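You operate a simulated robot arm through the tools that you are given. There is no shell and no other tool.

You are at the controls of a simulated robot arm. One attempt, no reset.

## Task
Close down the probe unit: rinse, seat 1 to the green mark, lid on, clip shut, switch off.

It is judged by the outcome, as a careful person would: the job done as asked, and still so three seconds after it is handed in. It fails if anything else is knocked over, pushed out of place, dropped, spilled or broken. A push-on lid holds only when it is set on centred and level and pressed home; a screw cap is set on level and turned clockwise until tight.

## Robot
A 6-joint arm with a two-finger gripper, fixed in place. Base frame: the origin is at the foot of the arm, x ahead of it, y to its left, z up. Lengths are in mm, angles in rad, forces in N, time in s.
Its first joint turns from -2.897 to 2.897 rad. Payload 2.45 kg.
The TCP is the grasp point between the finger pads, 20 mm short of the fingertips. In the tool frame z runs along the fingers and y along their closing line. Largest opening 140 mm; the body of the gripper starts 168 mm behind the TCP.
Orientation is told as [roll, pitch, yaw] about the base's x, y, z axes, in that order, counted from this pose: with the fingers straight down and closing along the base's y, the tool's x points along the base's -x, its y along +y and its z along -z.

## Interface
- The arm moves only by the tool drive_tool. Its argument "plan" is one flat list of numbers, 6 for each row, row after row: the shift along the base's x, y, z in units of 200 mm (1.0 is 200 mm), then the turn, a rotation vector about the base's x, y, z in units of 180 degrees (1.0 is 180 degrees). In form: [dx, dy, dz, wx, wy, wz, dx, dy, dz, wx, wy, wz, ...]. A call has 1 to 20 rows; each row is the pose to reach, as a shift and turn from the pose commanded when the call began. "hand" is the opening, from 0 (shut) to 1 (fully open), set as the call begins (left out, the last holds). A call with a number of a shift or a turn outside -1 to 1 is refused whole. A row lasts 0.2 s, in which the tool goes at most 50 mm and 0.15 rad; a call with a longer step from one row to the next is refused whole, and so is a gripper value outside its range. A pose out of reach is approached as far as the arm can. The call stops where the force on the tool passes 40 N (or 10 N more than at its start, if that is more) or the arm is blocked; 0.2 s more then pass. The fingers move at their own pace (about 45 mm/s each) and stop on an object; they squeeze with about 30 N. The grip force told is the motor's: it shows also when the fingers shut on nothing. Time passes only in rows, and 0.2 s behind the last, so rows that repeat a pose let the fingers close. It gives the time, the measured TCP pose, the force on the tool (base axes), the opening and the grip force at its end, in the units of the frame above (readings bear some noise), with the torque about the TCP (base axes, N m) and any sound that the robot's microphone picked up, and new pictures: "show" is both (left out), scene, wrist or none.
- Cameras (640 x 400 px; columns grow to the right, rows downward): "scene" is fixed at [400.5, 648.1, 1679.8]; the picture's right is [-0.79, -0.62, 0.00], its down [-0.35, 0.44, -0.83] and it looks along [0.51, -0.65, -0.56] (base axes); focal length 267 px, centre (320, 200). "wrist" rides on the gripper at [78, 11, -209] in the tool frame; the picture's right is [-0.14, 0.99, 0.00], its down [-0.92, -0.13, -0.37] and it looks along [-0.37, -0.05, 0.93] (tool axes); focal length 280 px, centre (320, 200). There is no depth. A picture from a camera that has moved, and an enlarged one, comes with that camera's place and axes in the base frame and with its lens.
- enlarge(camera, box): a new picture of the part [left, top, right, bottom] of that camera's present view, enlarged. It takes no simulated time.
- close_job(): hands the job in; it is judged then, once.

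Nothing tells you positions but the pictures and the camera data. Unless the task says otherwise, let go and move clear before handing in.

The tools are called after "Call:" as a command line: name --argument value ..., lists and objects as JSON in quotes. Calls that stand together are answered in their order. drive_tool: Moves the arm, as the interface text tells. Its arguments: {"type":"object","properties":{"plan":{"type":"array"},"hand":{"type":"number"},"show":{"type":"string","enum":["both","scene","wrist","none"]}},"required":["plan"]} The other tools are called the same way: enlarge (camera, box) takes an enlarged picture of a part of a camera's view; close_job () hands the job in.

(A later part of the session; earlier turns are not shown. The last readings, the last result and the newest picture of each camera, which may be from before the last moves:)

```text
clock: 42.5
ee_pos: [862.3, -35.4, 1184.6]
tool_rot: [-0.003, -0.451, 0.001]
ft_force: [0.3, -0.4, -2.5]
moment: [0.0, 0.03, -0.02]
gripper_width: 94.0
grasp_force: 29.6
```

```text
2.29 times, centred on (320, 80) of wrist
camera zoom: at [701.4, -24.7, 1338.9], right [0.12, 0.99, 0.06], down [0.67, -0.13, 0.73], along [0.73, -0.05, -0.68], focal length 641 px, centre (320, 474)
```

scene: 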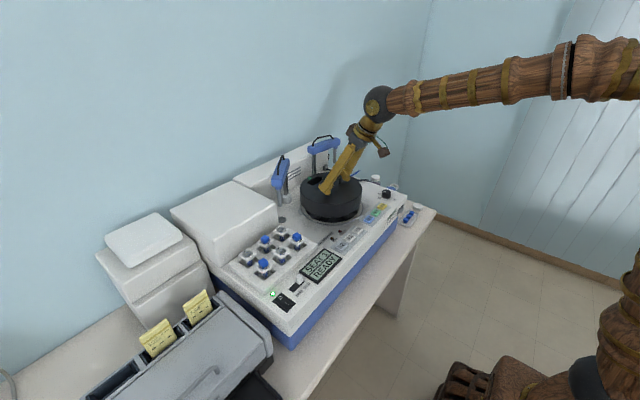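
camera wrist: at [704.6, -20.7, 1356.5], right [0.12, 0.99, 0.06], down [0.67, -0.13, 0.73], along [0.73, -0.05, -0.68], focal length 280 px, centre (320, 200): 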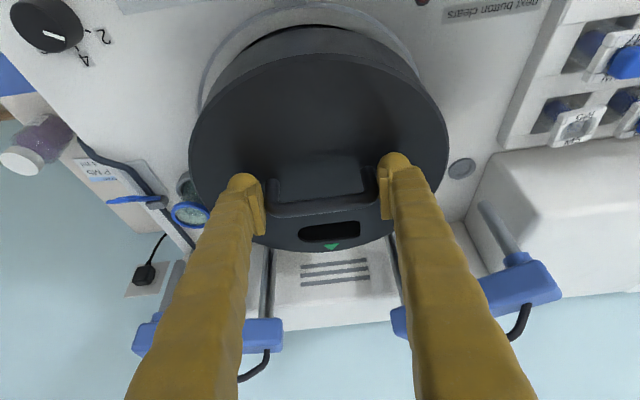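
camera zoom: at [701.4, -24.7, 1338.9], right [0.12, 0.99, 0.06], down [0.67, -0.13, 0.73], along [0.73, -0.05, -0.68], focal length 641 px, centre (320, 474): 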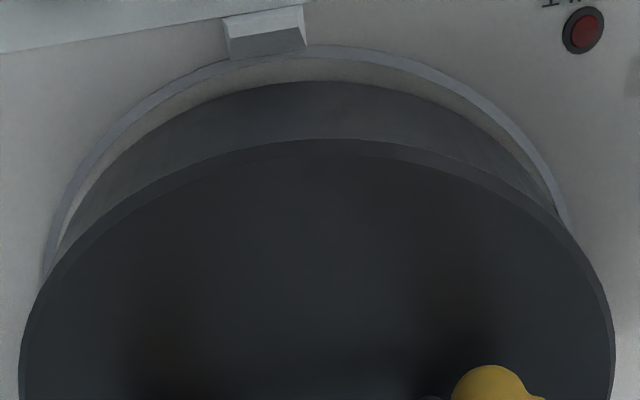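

The lid is now centred within about 1 mm. I'll lower it gently to contact, watching the force.

Call:
drive_tool --plan '[-0.002, 0, -0.02, 0, 0, 0, -0.002, 0, -0.035, 0, 0, 0, -0.002, 0, -0.045, 0, 0, 0, -0.002, 0, -0.045, 0, 0, 0]' --show "none"

Call:
enlarge --camera "scene" --box '[292, 170, 372, 235]'

Call:
enlarge --camera "wrist" --box '[180, 0, 460, 160]'

```text
clock: 43.5
ee_pos: [861.1, -35.9, 1174.9]
tool_rot: [-0.001, -0.452, -0.001]
ft_force: [0.0, 1.0, -2.2]
moment: [0.0, 0.01, 0.01]
gripper_width: 93.9
grasp_force: 30.1
```

```text
6.15 times, centred on (332, 202) of scene
camera zoom: at [400.5, 648.1, 1679.8], right [-0.79, -0.62, 0.0], down [-0.35, 0.44, -0.83], along [0.51, -0.65, -0.56], focal length 1646 px, centre (246, 185)
```

zoom: 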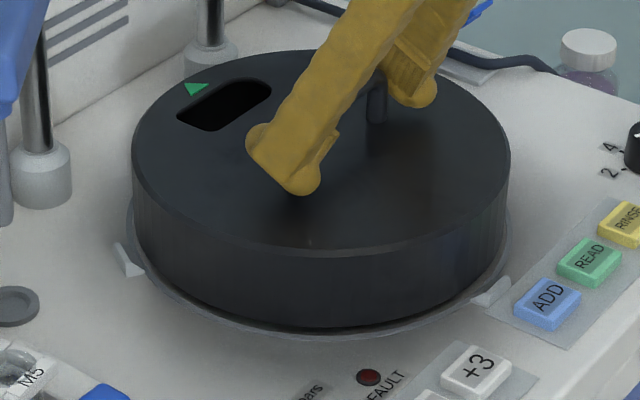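

```text
2.29 times, centred on (320, 80) of wrist
camera zoom: at [700.8, -24.0, 1329.5], right [0.12, 0.99, 0.06], down [0.67, -0.13, 0.73], along [0.73, -0.05, -0.68], focal length 641 px, centre (320, 474)
```

zoom: 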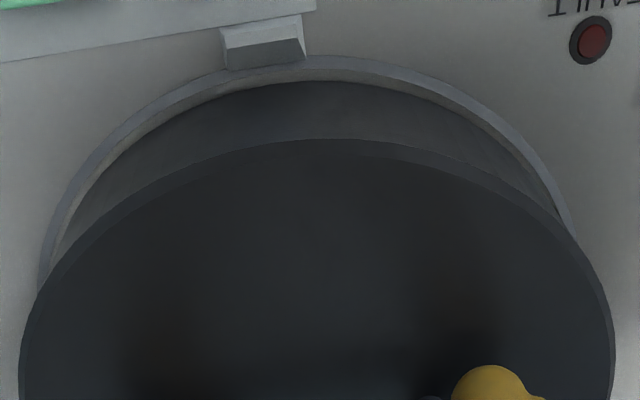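

Call:
enlarge --camera "scene" --box '[295, 195, 325, 225]'

Call:
enlarge --camera "scene" --box '[340, 190, 370, 220]'

Call:
enlarge --camera "wrist" --box '[190, 20, 270, 120]'

Call:
enlarge --camera "wrist" --box '[360, 10, 440, 110]'

Call:
enlarge --camera "wrist" --box '[270, 0, 350, 60]'

```text
13.33 times, centred on (310, 210) of scene
camera zoom: at [400.5, 648.1, 1679.8], right [-0.79, -0.62, 0.0], down [-0.35, 0.44, -0.83], along [0.51, -0.65, -0.56], focal length 3566 px, centre (453, 67)
```

zoom: 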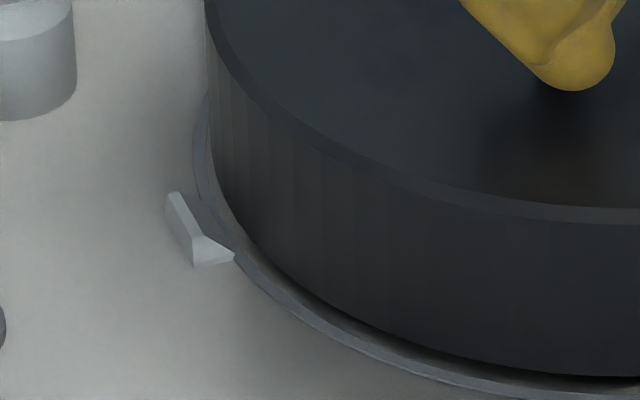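

```text
13.33 times, centred on (355, 205) of scene
camera zoom: at [400.5, 648.1, 1679.8], right [-0.79, -0.62, 0.0], down [-0.35, 0.44, -0.83], along [0.51, -0.65, -0.56], focal length 3566 px, centre (-147, 133)
```

zoom: 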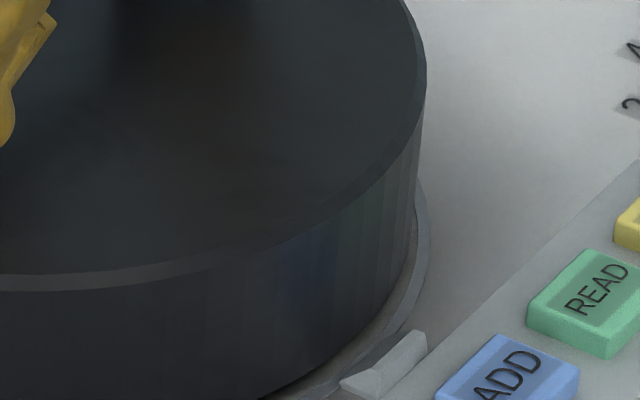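

```text
4.00 times, centred on (230, 70) of wrist
camera zoom: at [700.8, -24.0, 1329.5], right [0.12, 0.99, 0.06], down [0.67, -0.13, 0.73], along [0.73, -0.05, -0.68], focal length 1122 px, centre (680, 720)
```

zoom: 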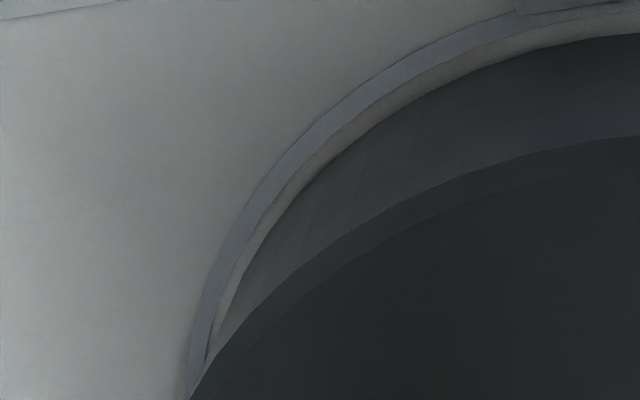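

```text
4.00 times, centred on (400, 60) of wrist
camera zoom: at [700.8, -24.0, 1329.5], right [0.12, 0.99, 0.06], down [0.67, -0.13, 0.73], along [0.73, -0.05, -0.68], focal length 1122 px, centre (0, 760)
```

zoom: 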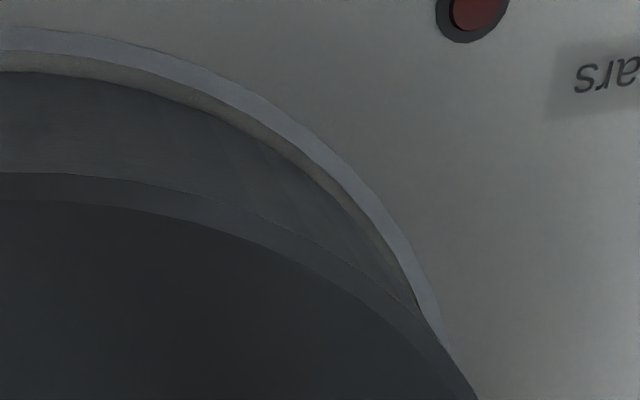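

```text
6.67 times, centred on (310, 30) of wrist
camera zoom: at [700.8, -24.0, 1329.5], right [0.12, 0.99, 0.06], down [0.67, -0.13, 0.73], along [0.73, -0.05, -0.68], focal length 1869 px, centre (387, 1333)
```

zoom: 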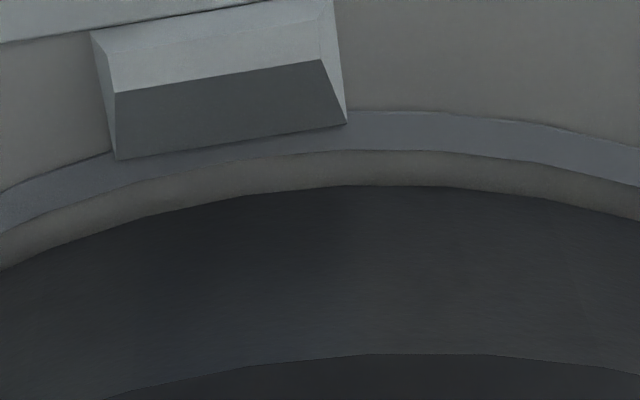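

The clearance is even on both sides. I'll continue down in 1–2 mm steps until it seats.

Call:
drive_tool --plan '[0, 0, -0.01, 0, 0, 0, 0, 0, -0.02, 0, 0, 0, 0, 0, -0.03, 0, 0, 0, 0, 0, -0.04, 0, 0, 0, 0, 0, -0.05, 0, 0, 0, 0, 0, -0.06, 0, 0, 0]' --show "none"

Call:
enlarge --camera "scene" --box '[292, 170, 372, 235]'

```text
clock: 44.9
ee_pos: [861.7, -34.4, 1165.9]
tool_rot: [-0.002, -0.455, 0.0]
ft_force: [1.6, -1.3, 31.0]
moment: [0.0, -0.23, 0.0]
gripper_width: 95.0
grasp_force: 29.7
```

```text
6.15 times, centred on (332, 202) of scene
camera zoom: at [400.5, 648.1, 1679.8], right [-0.79, -0.62, 0.0], down [-0.35, 0.44, -0.83], along [0.51, -0.65, -0.56], focal length 1646 px, centre (246, 185)
```

zoom: 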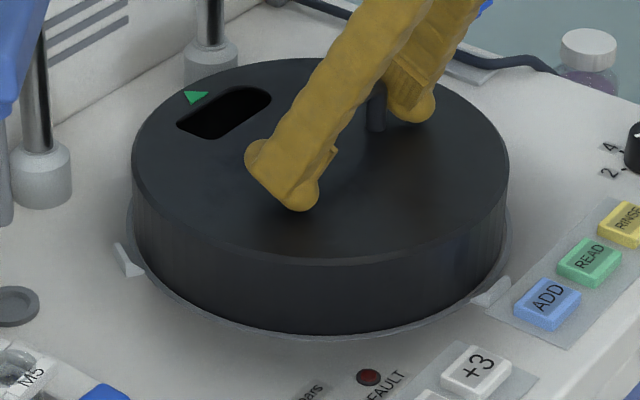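

The lid is resting on the ring (31 N) with no click yet. I'll press a little further.

Call:
drive_tool --plan '[0, 0, -0.005, 0, 0, 0, 0, 0, -0.01, 0, 0, 0, 0, 0, -0.015, 0, 0, 0]' --show "none"

Call:
enlarge --camera "scene" --box '[292, 170, 372, 235]'

Call:
enlarge --camera "wrist" --box '[180, 0, 460, 280]'

```text
clock: 45.7
ee_pos: [860.8, -35.6, 1162.9]
tool_rot: [-0.002, -0.456, 0.0]
ft_force: [-1.1, 0.0, 5.8]
moment: [0.31, 0.09, -0.01]
gripper_width: 94.9
grasp_force: 30.6
stopped in row 3: the force on the tool passed its limit at 43 N (the readings are from after the stop); the commanded pose is now the measured one
```

```text
6.15 times, centred on (332, 202) of scene
camera zoom: at [400.5, 648.1, 1679.8], right [-0.79, -0.62, 0.0], down [-0.35, 0.44, -0.83], along [0.51, -0.65, -0.56], focal length 1646 px, centre (246, 185)
```

zoom: 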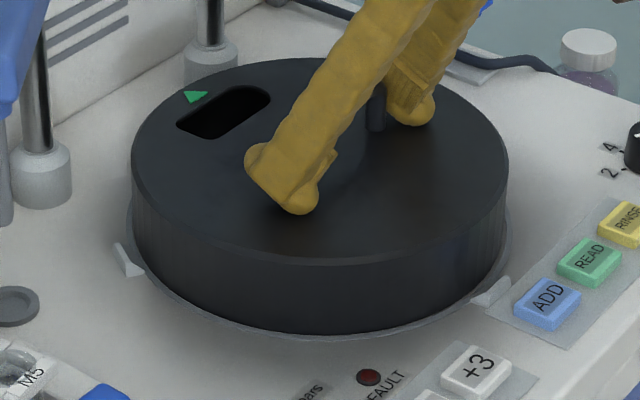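

```text
1.43 times, centred on (320, 140) of wrist
camera zoom: at [700.9, -23.7, 1316.0], right [0.12, 0.99, 0.06], down [0.66, -0.13, 0.74], along [0.74, -0.05, -0.67], focal length 401 px, centre (320, 286)
```

zoom: 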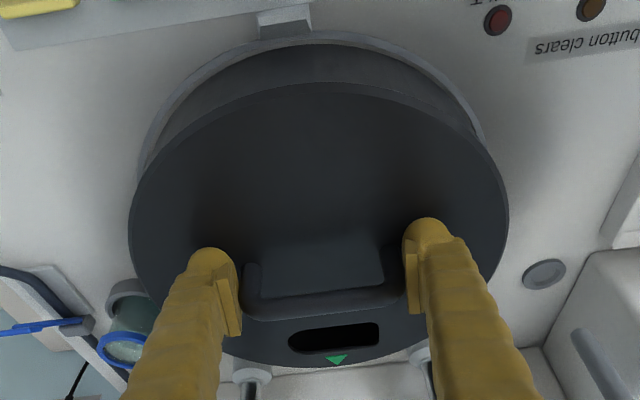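

The fingers slid on the handle while the lid stayed put, so I'll press from above instead. I'll release, rise and return the tool to vertical with the fingers closed to press on the handle bar.

Call:
drive_tool --plan '[0, 0, 0.01, 0, 0, 0, 0, 0, 0.01, 0, 0, 0, 0, 0, 0.01, 0, 0, 0, 0, 0, 0.02, 0, 0, 0, 0, 0, 0.1, 0, 0, 0, 0, 0, 0.3, 0, 0, 0, 0, 0, 0.5, 0, 0, 0]' --hand 1 --show "none"

Call:
drive_tool --plan '[0, 0, 0, 0, 0.036, 0, 0, 0, 0, 0, 0.072, 0, 0, 0, 0, 0, 0.108, 0, 0, 0, 0, 0, 0.1445, 0, 0, 0, 0, 0, 0.1445, 0, 0, 0, 0, 0, 0.1445, 0]' --hand 0 --show "both"

Call:
enlarge --camera "scene" --box '[280, 130, 390, 240]'

Call:
enlarge --camera "wrist" --box '[150, 50, 490, 350]'

```text
clock: 47.3
ee_pos: [862.9, -34.6, 1263.9]
tool_rot: [-0.003, -0.454, 0.0]
ft_force: [0.2, -1.0, 0.4]
moment: [-0.02, 0.03, -0.02]
gripper_width: 140.3
grasp_force: 0.1
```

```text
clock: 48.7
ee_pos: [862.4, -34.2, 1262.7]
tool_rot: [-0.001, -0.001, -0.001]
ft_force: [0.1, 0.2, -0.5]
moment: [0.03, -0.01, 0.0]
gripper_width: 15.6
grasp_force: 0.0
camera wrist: at [785.2, -23.2, 1472.2], right [0.14, 0.99, 0.0], down [0.92, -0.13, 0.37], along [0.37, -0.05, -0.93], focal length 280 px, centre (320, 200)
```

scene: 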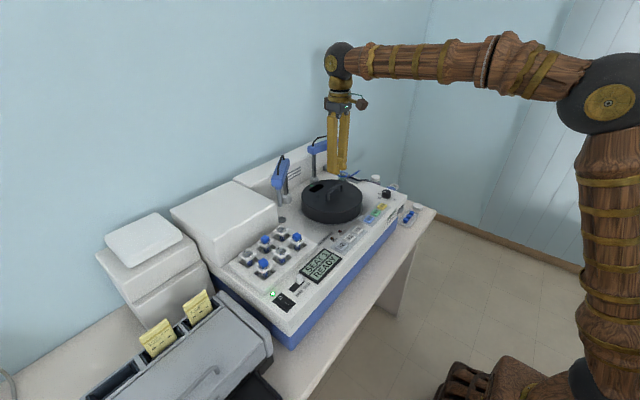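
wrist: 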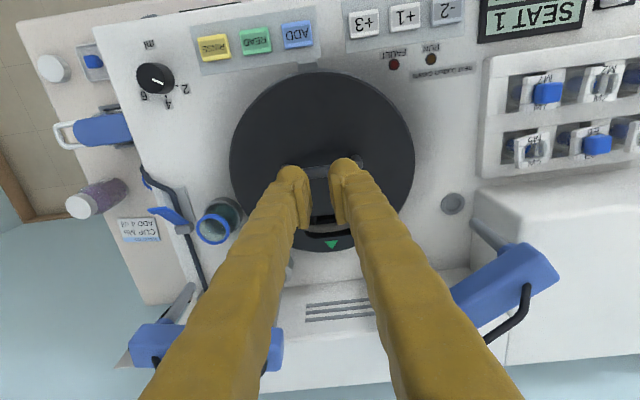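

```text
3.64 times, centred on (335, 185) of scene
camera zoom: at [400.5, 648.1, 1679.8], right [-0.79, -0.62, 0.0], down [-0.35, 0.44, -0.83], along [0.51, -0.65, -0.56], focal length 972 px, centre (266, 254)
```

zoom: 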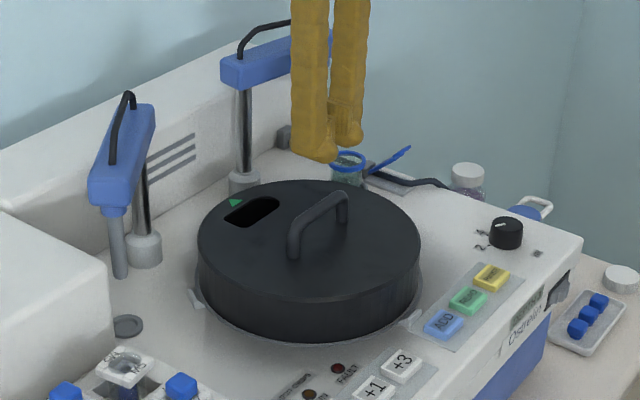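

```text
1.33 times, centred on (320, 200) of wrist
camera zoom: at [785.2, -23.2, 1472.2], right [0.14, 0.99, 0.0], down [0.92, -0.13, 0.37], along [0.37, -0.05, -0.93], focal length 374 px, centre (320, 200)
```

zoom: 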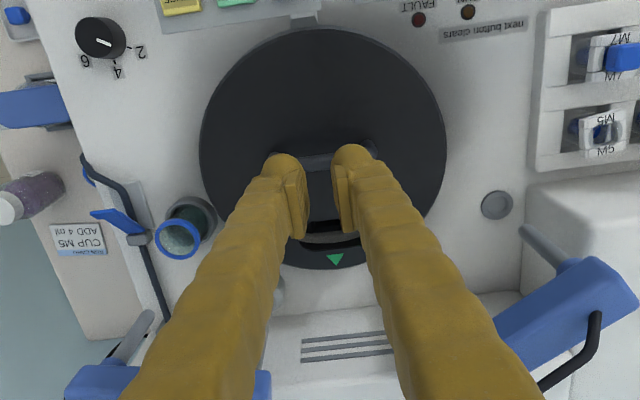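

The lid sits in the ring with its green mark at the machine's mark. Now I'll press down on the handle bar, at about (870,-34.5), with closed fingers.

Call:
drive_tool --plan '[0.045, 0.005, 0, 0, 0, 0, 0.045, 0.005, -0.12, 0, 0, 0, 0.045, 0.005, -0.24, 0, 0, 0, 0.045, 0.005, -0.24, 0, 0, 0]' --show "none"

Call:
enlarge --camera "scene" --box '[290, 150, 380, 235]'

Call:
enlarge --camera "wrist" --box '[220, 80, 420, 260]'

```text
clock: 49.7
ee_pos: [872.3, -35.2, 1214.8]
tool_rot: [0.0, 0.0, 0.0]
ft_force: [-0.3, 0.5, -0.6]
moment: [-0.03, 0.03, 0.01]
gripper_width: 0.0
grasp_force: 29.6
```

```text
4.71 times, centred on (335, 192) of scene
camera zoom: at [400.5, 648.1, 1679.8], right [-0.79, -0.62, 0.0], down [-0.35, 0.44, -0.83], along [0.51, -0.65, -0.56], focal length 1258 px, centre (249, 235)
```

zoom: 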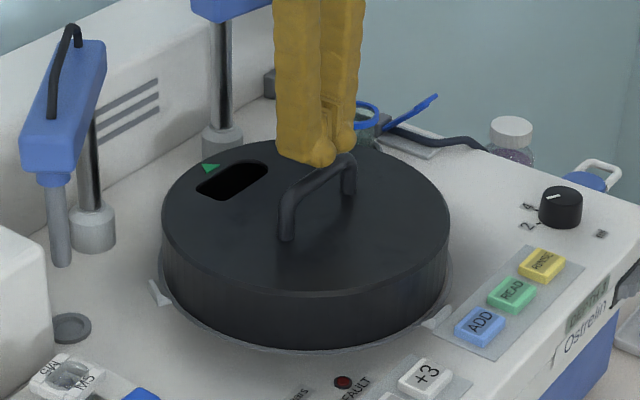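

```text
2.22 times, centred on (320, 170) of wrist
camera zoom: at [794.7, -23.0, 1423.3], right [0.14, 0.99, 0.0], down [0.92, -0.13, 0.37], along [0.37, -0.05, -0.93], focal length 623 px, centre (320, 267)
```

zoom: 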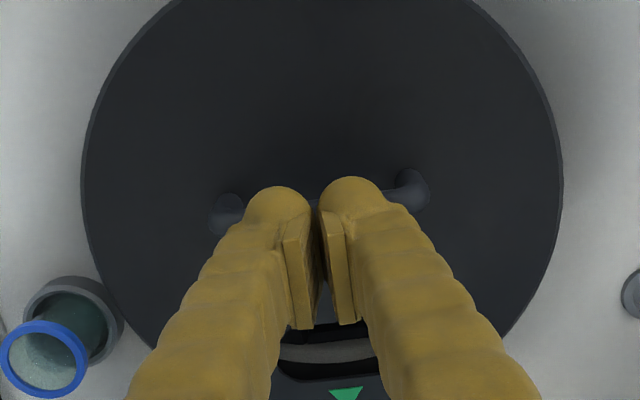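

Call:
drive_tool --plan '[-0.02, 0, -0.02, 0, 0, 0, -0.02, 0, -0.035, 0, 0, 0, -0.02, 0, -0.045, 0, 0, 0, -0.02, 0, -0.055, 0, 0, 0, -0.02, 0, -0.065, 0, 0, 0, -0.02, 0, -0.075, 0, 0, 0, -0.02, 0, -0.085, 0, 0, 0]' --show "none"

Call:
enlarge --camera "scene" --box '[290, 150, 380, 235]'

```text
clock: 51.3
ee_pos: [866.9, -33.4, 1199.9]
tool_rot: [-0.003, -0.004, 0.0]
ft_force: [0.4, 2.6, 24.9]
moment: [0.2, -0.02, -0.01]
gripper_width: 6.0
grasp_force: 29.3
```

```text
4.71 times, centred on (335, 192) of scene
camera zoom: at [400.5, 648.1, 1679.8], right [-0.79, -0.62, 0.0], down [-0.35, 0.44, -0.83], along [0.51, -0.65, -0.56], focal length 1258 px, centre (249, 235)
```

zoom: 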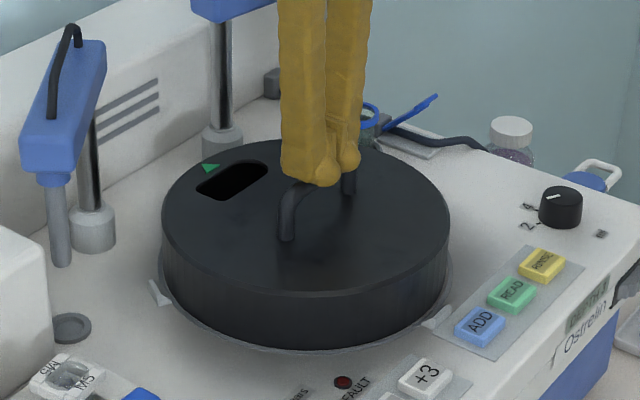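

Call:
drive_tool --plan '[0, 0, -0.005, 0, 0, 0, 0, 0, -0.01, 0, 0, 0, 0, 0, -0.015, 0, 0, 0, 0, 0, -0.02, 0, 0, 0]' --show "none"

Call:
enlarge --camera "scene" --box '[290, 150, 380, 235]'

```text
clock: 51.7
ee_pos: [866.7, -33.4, 1199.6]
tool_rot: [-0.001, -0.007, 0.001]
ft_force: [-0.7, 0.4, 7.4]
moment: [0.08, 0.01, 0.03]
gripper_width: 0.0
grasp_force: 29.0
stopped in row 2: the force on the tool passed its limit at 44 N (the readings are from after the stop); the commanded pose is now the measured one
```

```text
4.71 times, centred on (335, 192) of scene
camera zoom: at [400.5, 648.1, 1679.8], right [-0.79, -0.62, 0.0], down [-0.35, 0.44, -0.83], along [0.51, -0.65, -0.56], focal length 1258 px, centre (249, 235)
```

zoom: 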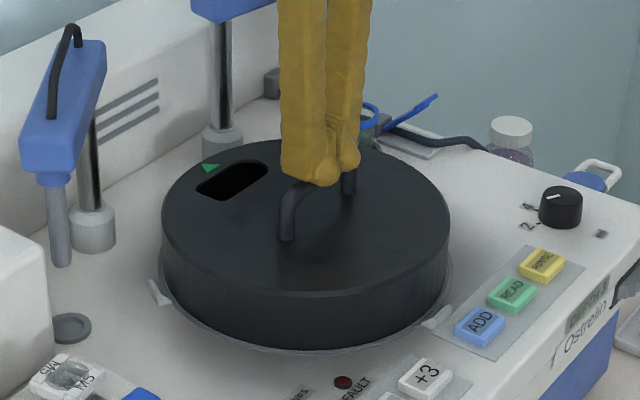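

It stays stiff at 44 N with no movement, so the lid looks fully down. I'll lift off and inspect how it sits all round.

Call:
drive_tool --plan '[0, 0, 0.1, 0, 0, 0, 0, 0, 0.3, 0, 0, 0, 0, 0, 0.5, 0, 0, 0, 0, 0, 0.7, 0, 0, 0]' --show "wrist"

Call:
enlarge --camera "scene" --box '[295, 195, 335, 230]'

Call:
enlarge --camera "scene" --box '[330, 190, 370, 225]'

Call:
enlarge --camera "wrist" --box '[200, 50, 440, 280]'

```text
clock: 52.7
ee_pos: [865.6, -34.8, 1340.7]
tool_rot: [-0.002, -0.003, 0.002]
ft_force: [-0.1, 0.1, -0.6]
moment: [0.0, 0.02, 0.01]
gripper_width: 0.0
grasp_force: 29.2
camera wrist: at [788.0, -23.7, 1549.2], right [0.14, 0.99, 0.0], down [0.92, -0.13, 0.37], along [0.37, -0.05, -0.93], focal length 280 px, centre (320, 200)
```

wrist: 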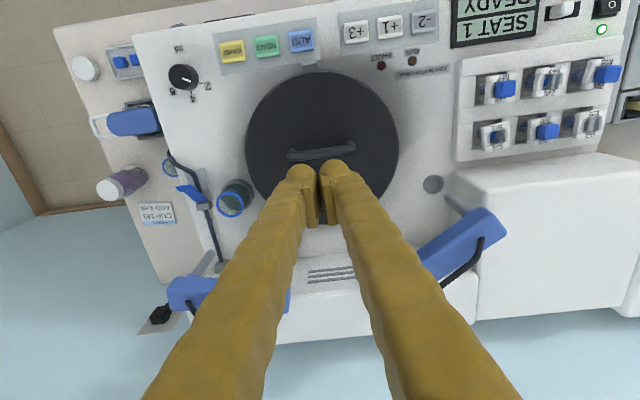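

```text
11.43 times, centred on (315, 212) of scene
camera zoom: at [400.5, 648.1, 1679.8], right [-0.79, -0.62, 0.0], down [-0.35, 0.44, -0.83], along [0.51, -0.65, -0.56], focal length 3056 px, centre (377, 57)
```

zoom: 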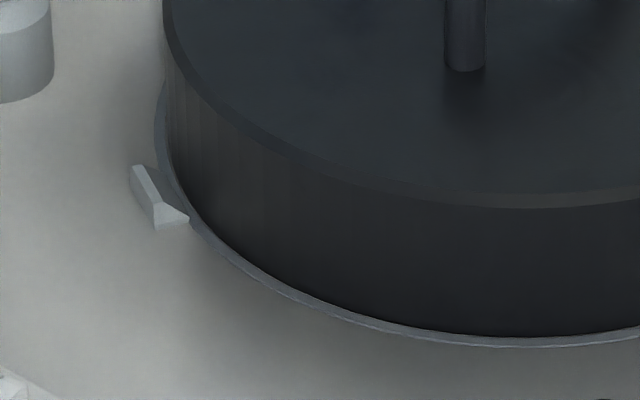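

```text
11.43 times, centred on (350, 208) of scene
camera zoom: at [400.5, 648.1, 1679.8], right [-0.79, -0.62, 0.0], down [-0.35, 0.44, -0.83], along [0.51, -0.65, -0.56], focal length 3056 px, centre (-23, 114)
```

zoom: 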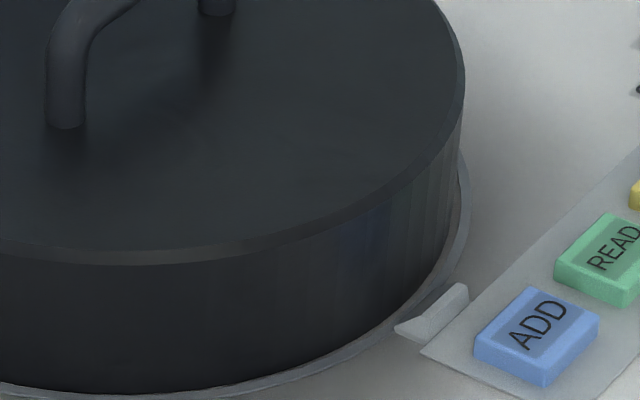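

```text
1.74 times, centred on (320, 165) of wrist
camera zoom: at [788.0, -23.7, 1549.2], right [0.14, 0.99, 0.0], down [0.92, -0.13, 0.37], along [0.37, -0.05, -0.93], focal length 488 px, centre (320, 261)
```

zoom: 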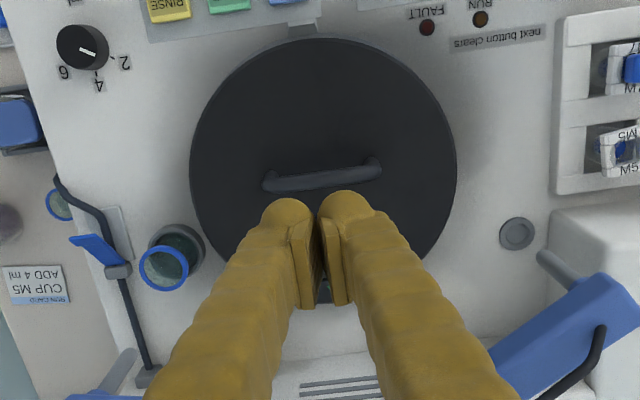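

The lid is seated flush and even inside the lip. Next is the tube clip: block near (946,-251,1107), with the raised lever tip near (893,-251,1149). I'll go above it.

Call:
drive_tool --plan '[0.03, -0.2, 0, 0, 0, 0, 0.06, -0.4, 0, 0, 0, 0, 0.09, -0.6, 0, 0, 0, 0, 0.12, -0.8, 0, 0, 0, 0, 0.13, -0.95, -0.1, 0, 0, 0, 0.13, -0.95, -0.1, 0, 0, 0]' --show "none"

Call:
drive_tool --plan '[0, -0.13, -0.1, 0, 0, 0, 0, -0.13, -0.3, 0, 0, 0, 0, -0.13, -0.45, 0, 0, 0, 0, -0.13, -0.45, 0, 0, 0]' --show "both"

Call:
enlarge --camera "scene" --box '[325, 140, 395, 195]'

Call:
enlarge --camera "wrist" --box '[230, 100, 410, 260]'

```text
clock: 54.1
ee_pos: [891.5, -222.7, 1319.2]
tool_rot: [-0.002, -0.006, 0.001]
ft_force: [-0.2, 0.9, -0.2]
moment: [0.0, 0.01, 0.0]
gripper_width: 0.0
grasp_force: 28.7
```

```text
clock: 55.1
ee_pos: [891.6, -249.9, 1229.5]
tool_rot: [-0.001, -0.006, 0.0]
ft_force: [0.0, 0.1, -0.2]
moment: [0.02, 0.02, 0.01]
gripper_width: 0.0
grasp_force: 29.7
camera wrist: at [813.3, -238.6, 1438.4], right [0.14, 0.99, 0.0], down [0.92, -0.13, 0.37], along [0.37, -0.05, -0.93], focal length 280 px, centre (320, 200)
```

scene: 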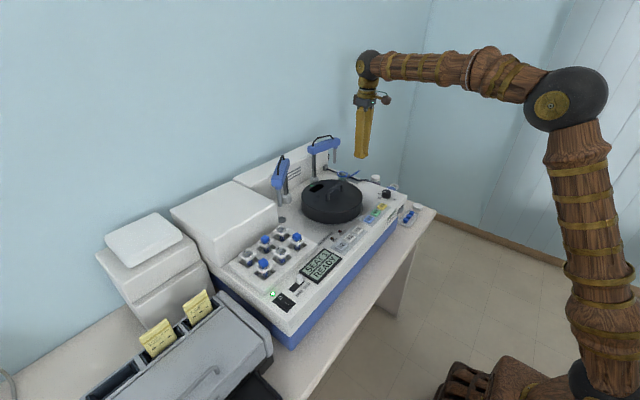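
wrist: 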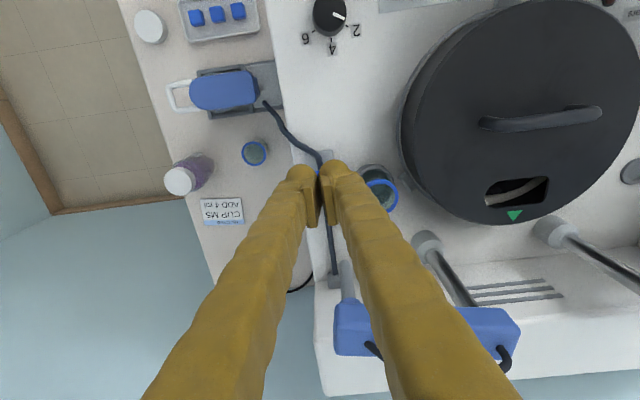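

```text
7.27 times, centred on (360, 168) of scene
camera zoom: at [400.5, 648.1, 1679.8], right [-0.79, -0.62, 0.0], down [-0.35, 0.44, -0.83], along [0.51, -0.65, -0.56], focal length 1945 px, centre (29, 436)
```

zoom: 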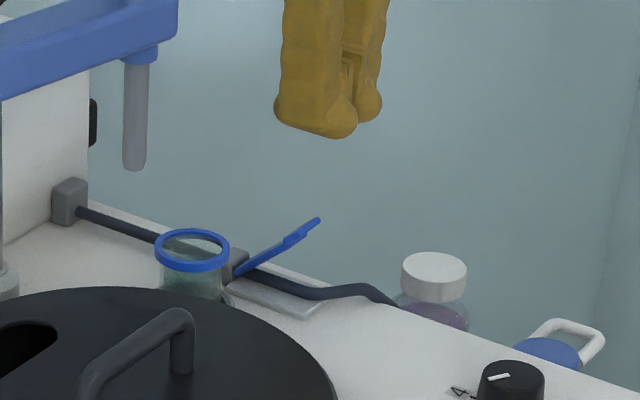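

```text
2.50 times, centred on (320, 180) of wrist
camera zoom: at [813.3, -238.6, 1438.4], right [0.14, 0.99, 0.0], down [0.92, -0.13, 0.37], along [0.37, -0.05, -0.93], focal length 701 px, centre (320, 250)
```

zoom: 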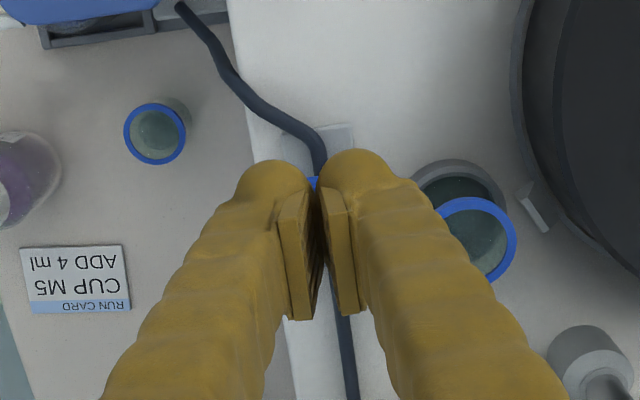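

The fingertips are over the lever tip, with the cup well clear. I'll press the lever down in small steps.

Call:
drive_tool --plan '[0, 0, -0.15, 0, 0, 0, 0, 0, -0.27, 0, 0, 0, 0, 0, -0.3, 0, 0, 0, 0, 0, -0.325, 0, 0, 0, 0, 0, -0.35, 0, 0, 0, 0, 0, -0.375, 0, 0, 0, 0, 0, -0.4, 0, 0, 0]' --show "none"

Call:
enlarge --camera "scene" --box '[325, 140, 395, 195]'

```text
clock: 56.7
ee_pos: [892.4, -249.2, 1148.7]
tool_rot: [-0.001, -0.005, 0.001]
ft_force: [-0.7, 0.6, 1.3]
moment: [0.01, 0.0, 0.01]
gripper_width: 0.0
grasp_force: 29.1
```

```text
7.27 times, centred on (360, 168) of scene
camera zoom: at [400.5, 648.1, 1679.8], right [-0.79, -0.62, 0.0], down [-0.35, 0.44, -0.83], along [0.51, -0.65, -0.56], focal length 1945 px, centre (29, 436)
```

zoom: 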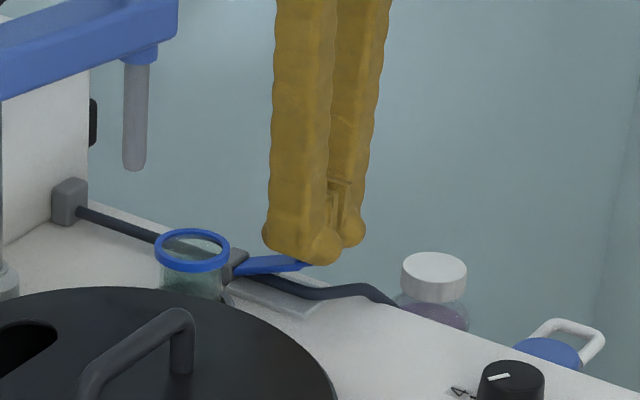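

The lever is moving down under the fingertip. Continuing.

Call:
drive_tool --plan '[0, 0, -0.02, 0, 0, 0, 0, 0, -0.04, 0, 0, 0, 0, 0, -0.06, 0, 0, 0, 0, 0, -0.075, 0, 0, 0, 0, 0, -0.09, 0, 0, 0, 0, 0, -0.105, 0, 0, 0, 0, 0, -0.12, 0, 0, 0]' --show "none"

Call:
enlarge --camera "scene" --box '[325, 140, 395, 195]'

```text
clock: 58.3
ee_pos: [893.0, -249.1, 1126.1]
tool_rot: [0.0, -0.004, -0.001]
ft_force: [1.2, -0.7, 4.2]
moment: [-0.01, -0.01, -0.01]
gripper_width: 6.0
grasp_force: 29.0
```

```text
7.27 times, centred on (360, 168) of scene
camera zoom: at [400.5, 648.1, 1679.8], right [-0.79, -0.62, 0.0], down [-0.35, 0.44, -0.83], along [0.51, -0.65, -0.56], focal length 1945 px, centre (29, 436)
```

zoom: 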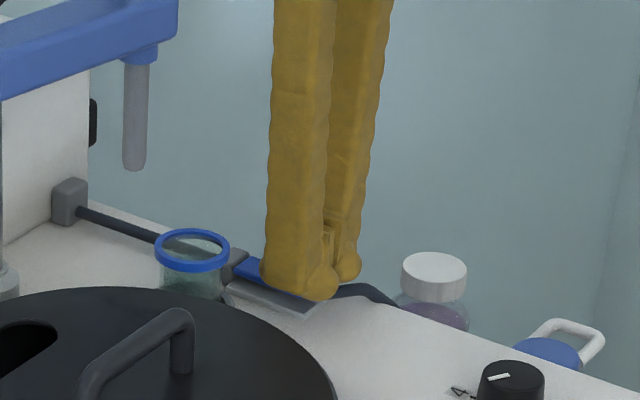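

Call:
drive_tool --plan '[0, 0, -0.01, 0, 0, 0, 0, 0, -0.02, 0, 0, 0, 0, 0, -0.03, 0, 0, 0, 0, 0, -0.04, 0, 0, 0, 0, 0, -0.05, 0, 0, 0, 0, 0, -0.06, 0, 0, 0]' --show "none"

Call:
enlarge --camera "scene" --box '[325, 140, 395, 195]'

```text
clock: 59.3
ee_pos: [894.0, -248.8, 1123.5]
tool_rot: [-0.003, -0.012, -0.001]
ft_force: [-5.0, 2.2, 25.9]
moment: [0.13, 0.28, 0.04]
gripper_width: 5.8
grasp_force: 29.8
stopped in row 5: the force on the tool passed its limit at 42 N (the readings are from after the stop); the commanded pose is now the measured one
```

```text
7.27 times, centred on (360, 168) of scene
camera zoom: at [400.5, 648.1, 1679.8], right [-0.79, -0.62, 0.0], down [-0.35, 0.44, -0.83], along [0.51, -0.65, -0.56], focal length 1945 px, centre (29, 436)
```

zoom: 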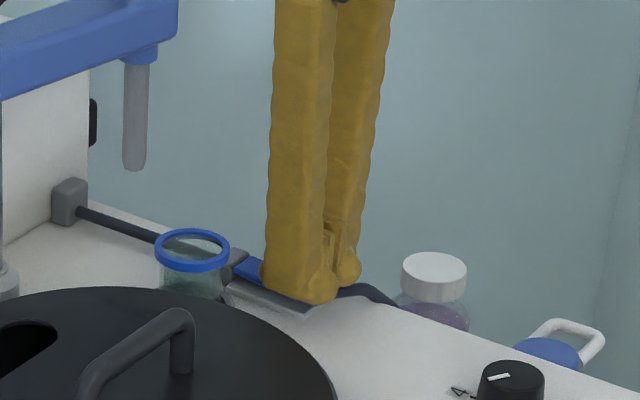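

The lever reached a hard stop at 42 N. I'll lift and see whether it stays down.

Call:
drive_tool --plan '[0, 0, 0.05, 0, 0, 0, 0, 0, 0.2, 0, 0, 0, 0, 0, 0.4, 0, 0, 0, 0, 0, 0.6, 0, 0, 0, 0, 0, 0.8, 0, 0, 0]' --show "both"

Call:
enlarge --camera "scene" --box '[330, 155, 380, 190]'

Call:
enlarge --camera "wrist" --box '[260, 100, 380, 200]'

```text
clock: 60.5
ee_pos: [892.6, -248.9, 1279.8]
tool_rot: [-0.003, -0.008, -0.001]
ft_force: [0.6, -0.2, -0.2]
moment: [0.03, 0.03, -0.01]
gripper_width: 0.3
grasp_force: 29.5
camera wrist: at [814.5, -237.5, 1488.9], right [0.14, 0.99, 0.0], down [0.92, -0.13, 0.37], along [0.37, -0.05, -0.93], focal length 280 px, centre (320, 200)
```

scene: 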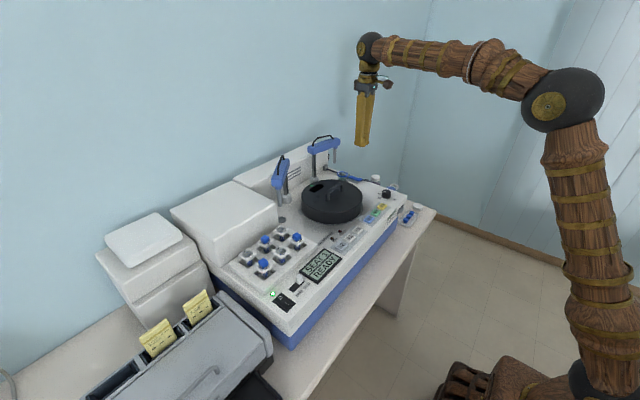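
wrist: 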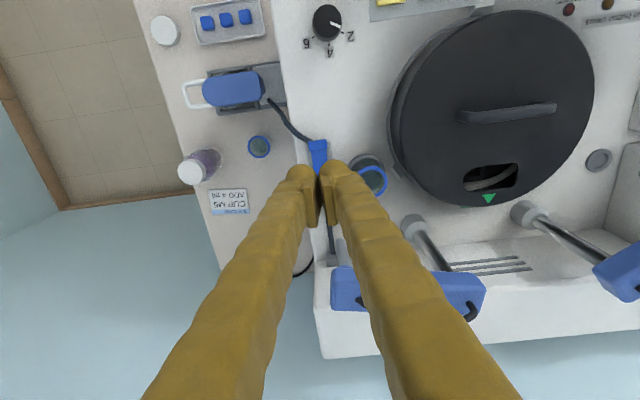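

```text
11.43 times, centred on (355, 172) of scene
camera zoom: at [400.5, 648.1, 1679.8], right [-0.79, -0.62, 0.0], down [-0.35, 0.44, -0.83], along [0.51, -0.65, -0.56], focal length 3056 px, centre (-80, 514)
```

zoom: 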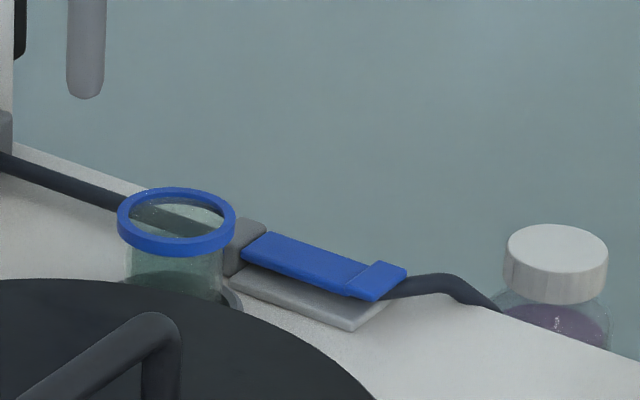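

```text
4.00 times, centred on (320, 150) of wrist
camera zoom: at [814.5, -237.5, 1488.9], right [0.14, 0.99, 0.0], down [0.92, -0.13, 0.37], along [0.37, -0.05, -0.93], focal length 1122 px, centre (320, 400)
```

zoom: 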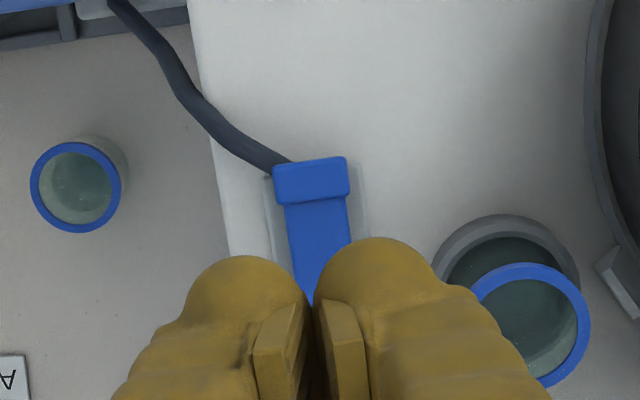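

The clip lever lies flat and shut on the tube. Before switching off I'll put the mode slider back to HAND as I found it, so I'm moving there while turning the gripper 90°.

Call:
drive_tool --plan '[-0.066, 0.083, 0, 0, 0, 0.0417, -0.13, 0.167, 0, 0, 0, 0.0833, -0.2, 0.25, 0, 0, 0, 0.125, -0.26, 0.333, 0, 0, 0, 0.1667, -0.33, 0.417, 0, 0, 0, 0.2083, -0.39, 0.5, 0, 0, 0, 0.25, -0.46, 0.583, 0, 0, 0, 0.2917, -0.52, 0.667, 0, 0, 0, 0.3333, -0.59, 0.75, 0, 0, 0, 0.375, -0.65, 0.833, 0, 0, 0, 0.4167, -0.72, 0.917, 0, 0, 0, 0.4583, -0.785, 1, 0, 0, 0, 0.5]' --hand 0.286 --show "none"

Call:
drive_tool --plan '[0, 0.22, 0, 0, 0, 0, 0, 0.44, 0, 0, 0, 0, 0, 0.66, 0, 0, 0, 0, 0, 0.88, 0, 0, 0, 0, 0, 1, 0, 0, 0, 0]' --show "none"

Call:
drive_tool --plan '[0, 0.22, 0, 0, 0, 0, 0, 0.44, 0, 0, 0, 0, 0, 0.66, 0, 0, 0, 0, 0, 0.79, -0.05, 0, 0, 0, 0, 0.79, -0.25, 0, 0, 0, 0, 0.79, -0.45, 0, 0, 0, 0, 0.79, -0.6, 0, 0, 0, 0, 0.79, -0.6, 0, 0, 0]' --show "both"

Call:
enlarge --camera "wrist" --box '[250, 100, 390, 240]'

Call:
enlarge --camera "scene" --box '[265, 240, 335, 310]'

```text
clock: 63.1
ee_pos: [737.0, -48.3, 1281.9]
tool_rot: [0.0, -0.005, 1.573]
ft_force: [0.7, 0.6, -0.6]
moment: [0.02, 0.03, 0.04]
gripper_width: 40.0
grasp_force: 0.1
```

```text
clock: 64.3
ee_pos: [736.7, 151.8, 1281.5]
tool_rot: [-0.001, -0.007, 1.57]
ft_force: [-0.5, -0.1, -0.2]
moment: [0.02, -0.02, 0.01]
gripper_width: 39.7
grasp_force: 0.0
```

```text
clock: 66.1
ee_pos: [734.8, 307.5, 1158.4]
tool_rot: [-0.003, -0.006, 1.572]
ft_force: [0.0, -0.8, -0.1]
moment: [-0.02, 0.0, 0.0]
gripper_width: 39.8
grasp_force: 0.1
camera wrist: at [724.5, 227.7, 1366.9], right [-0.99, 0.14, 0.0], down [0.13, 0.92, 0.38], along [0.05, 0.37, -0.93], focal length 280 px, centre (320, 200)
```

scene: 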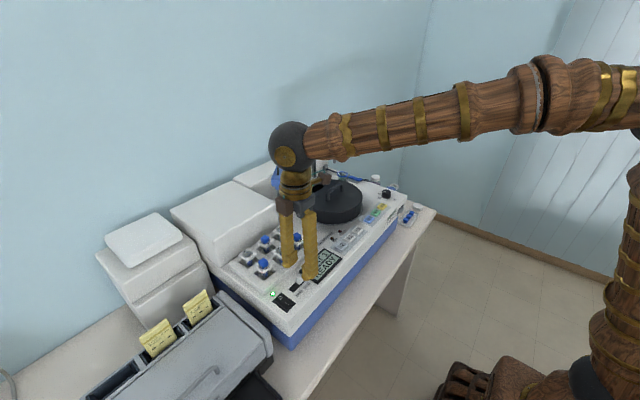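
wrist: 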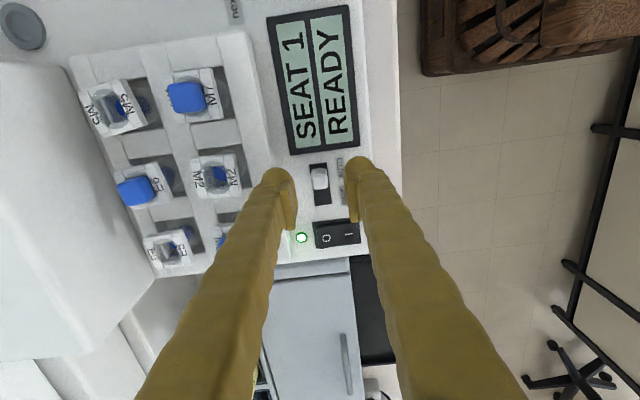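

```text
2.86 times, centred on (320, 170) of wrist
camera zoom: at [724.5, 227.7, 1366.9], right [-0.99, 0.14, 0.0], down [0.13, 0.92, 0.38], along [0.05, 0.37, -0.93], focal length 801 px, centre (320, 286)
```

zoom: 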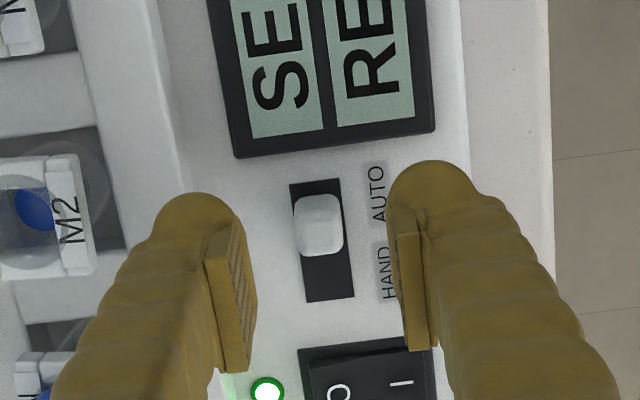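

```text
5.71 times, centred on (300, 275) of scene
camera zoom: at [400.5, 648.1, 1679.8], right [-0.79, -0.62, 0.0], down [-0.35, 0.44, -0.83], along [0.51, -0.65, -0.56], focal length 1528 px, centre (434, -229)
```

zoom: 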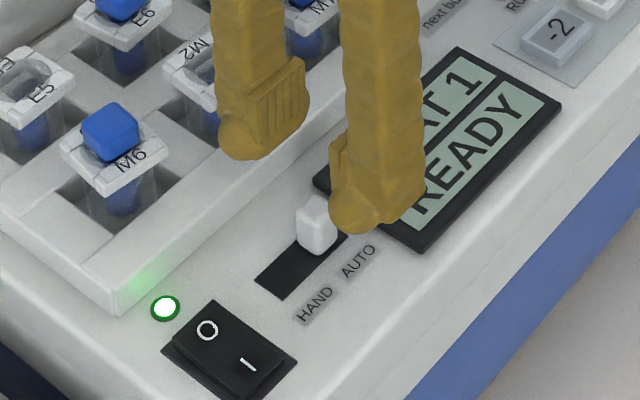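

Call:
drive_tool --plan '[0.005, 0, -0.1, 0, 0, 0, 0.005, 0, -0.16, 0, 0, 0, 0.005, 0, -0.18, 0, 0, 0]' --show "none"

Call:
drive_tool --plan '[0, 0, 0, 0, 0, 0, 0, 0, 0, 0, 0, 0, 0, 0, 0, 0, 0, 0]' --hand 0.05 --show "none"

Call:
drive_tool --plan '[0, 0.015, 0, 0, 0, 0, 0, 0.03, 0, 0, 0, 0, 0, 0.045, 0, 0, 0, 0, 0, 0.06, 0, 0, 0, 0, 0, 0.075, 0, 0, 0, 0, 0, 0.09, 0, 0, 0, 0, 0, 0.1, 0, 0, 0, 0]' --show "none"

Call:
enlarge --camera "scene" --box '[265, 240, 335, 310]'

```text
clock: 66.9
ee_pos: [736.9, 309.1, 1122.9]
tool_rot: [-0.001, -0.007, 1.57]
ft_force: [-0.7, 0.3, 0.7]
moment: [-0.02, 0.02, 0.01]
gripper_width: 40.2
grasp_force: 0.0
```

```text
clock: 67.7
ee_pos: [738.0, 309.4, 1124.0]
tool_rot: [-0.002, -0.007, 1.571]
ft_force: [-14.7, 0.2, -0.2]
moment: [-0.02, 0.15, 0.05]
gripper_width: 16.9
grasp_force: 7.9
```

```text
clock: 69.3
ee_pos: [738.0, 329.0, 1124.6]
tool_rot: [-0.002, -0.008, 1.571]
ft_force: [-15.7, 1.0, 1.1]
moment: [0.08, 0.15, 0.06]
gripper_width: 17.2
grasp_force: 7.7
```

```text
5.71 times, centred on (300, 275) of scene
camera zoom: at [400.5, 648.1, 1679.8], right [-0.79, -0.62, 0.0], down [-0.35, 0.44, -0.83], along [0.51, -0.65, -0.56], focal length 1528 px, centre (434, -229)
```

zoom: 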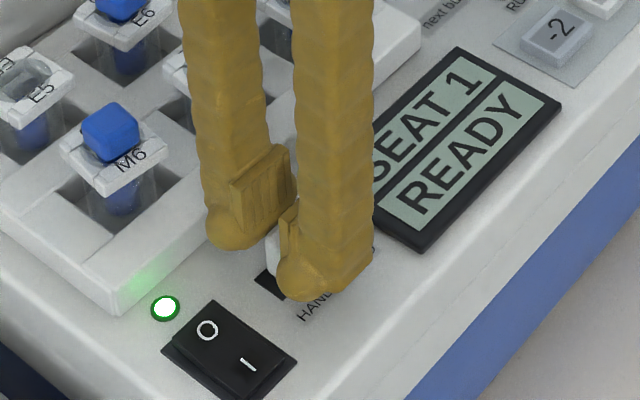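

Call:
drive_tool --plan '[0, 0.01, 0, 0, 0, 0, 0, 0.02, 0, 0, 0, 0]' --show "none"

Call:
drive_tool --plan '[0, 0, 0, 0, 0, 0, 0, 0, 0, 0, 0, 0, 0, 0, 0.15, 0, 0, 0, 0, 0, 0.35, 0, 0, 0]' --hand 0.286 --show "none"

Call:
enlarge --camera "scene" --box '[265, 240, 335, 310]'

Call:
enlarge --camera "wrist" --box '[250, 100, 390, 240]'

```text
clock: 69.9
ee_pos: [737.2, 331.6, 1123.6]
tool_rot: [-0.002, -0.007, 1.572]
ft_force: [-16.4, -7.8, -0.6]
moment: [-0.07, 0.16, 0.09]
gripper_width: 17.7
grasp_force: 8.0
```

```text
clock: 70.9
ee_pos: [737.5, 332.6, 1195.4]
tool_rot: [-0.002, -0.006, 1.569]
ft_force: [1.4, 0.8, -0.5]
moment: [0.02, -0.01, 0.01]
gripper_width: 40.1
grasp_force: 0.0
```

```text
5.71 times, centred on (300, 275) of scene
camera zoom: at [400.5, 648.1, 1679.8], right [-0.79, -0.62, 0.0], down [-0.35, 0.44, -0.83], along [0.51, -0.65, -0.56], focal length 1528 px, centre (434, -229)
```

zoom: 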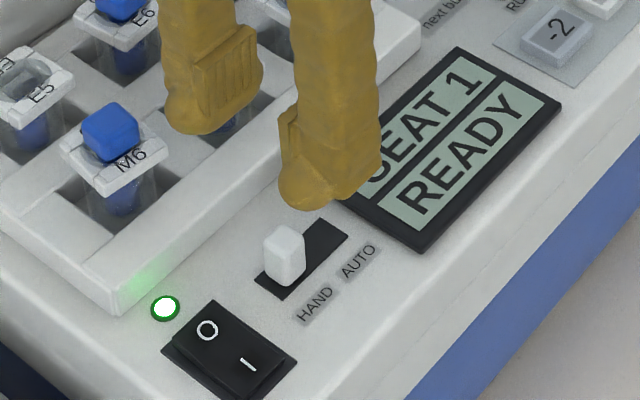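

```text
2.86 times, centred on (320, 170) of wrist
camera zoom: at [727.4, 253.3, 1403.9], right [-0.99, 0.14, 0.0], down [0.13, 0.92, 0.38], along [0.05, 0.37, -0.93], focal length 801 px, centre (320, 286)
```

zoom: 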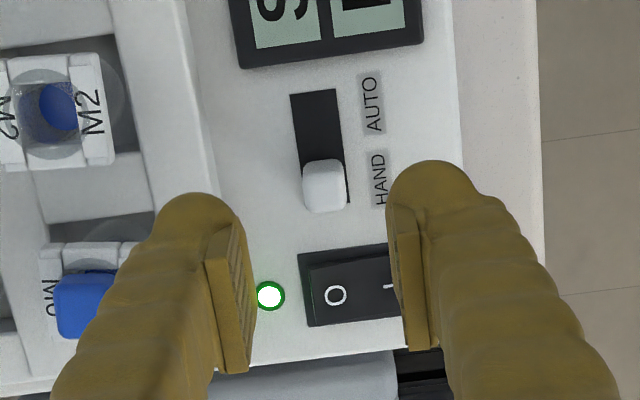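

The slider is back at HAND and the display still shows SEAT 1 READY. Last is the rocker: with closed fingers I'll press the O end, near (743,378).

Call:
drive_tool --plan '[0.0325, 0.12, 0, 0, 0, 0, 0.0325, 0.23, 0, 0, 0, 0, 0.0325, 0.23, -0.1, 0, 0, 0, 0.0325, 0.23, -0.24, 0, 0, 0, 0.0325, 0.23, -0.24, 0, 0, 0]' --hand 0 --show "none"

Call:
enlarge --camera "scene" --box '[255, 250, 325, 320]'

Call:
enlarge --camera "wrist" --box '[250, 100, 390, 240]'

```text
clock: 72.1
ee_pos: [743.0, 381.0, 1146.7]
tool_rot: [-0.002, -0.007, 1.57]
ft_force: [0.0, 0.3, 0.0]
moment: [0.0, 0.0, 0.02]
gripper_width: 0.1
grasp_force: 29.6
```

```text
5.71 times, centred on (290, 285) of scene
camera zoom: at [400.5, 648.1, 1679.8], right [-0.79, -0.62, 0.0], down [-0.35, 0.44, -0.83], along [0.51, -0.65, -0.56], focal length 1528 px, centre (491, -286)
```

zoom: 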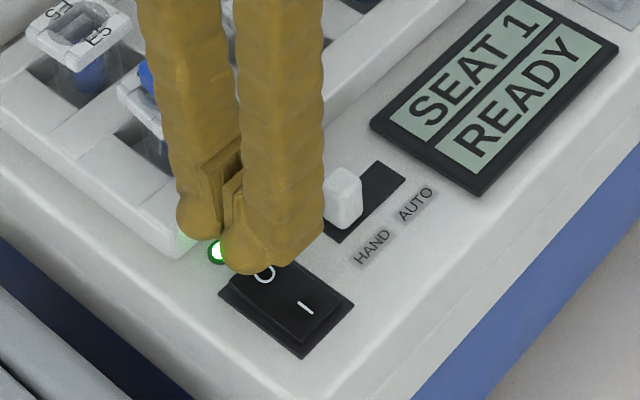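

```text
2.86 times, centred on (320, 170) of wrist
camera zoom: at [732.6, 300.6, 1355.1], right [-0.99, 0.14, 0.0], down [0.13, 0.92, 0.38], along [0.05, 0.37, -0.93], focal length 801 px, centre (320, 286)
```

zoom: 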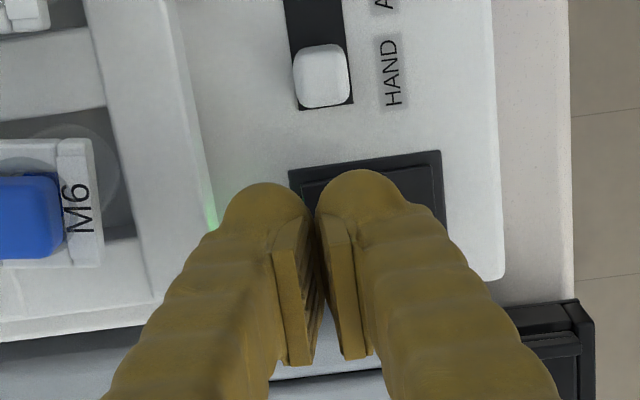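

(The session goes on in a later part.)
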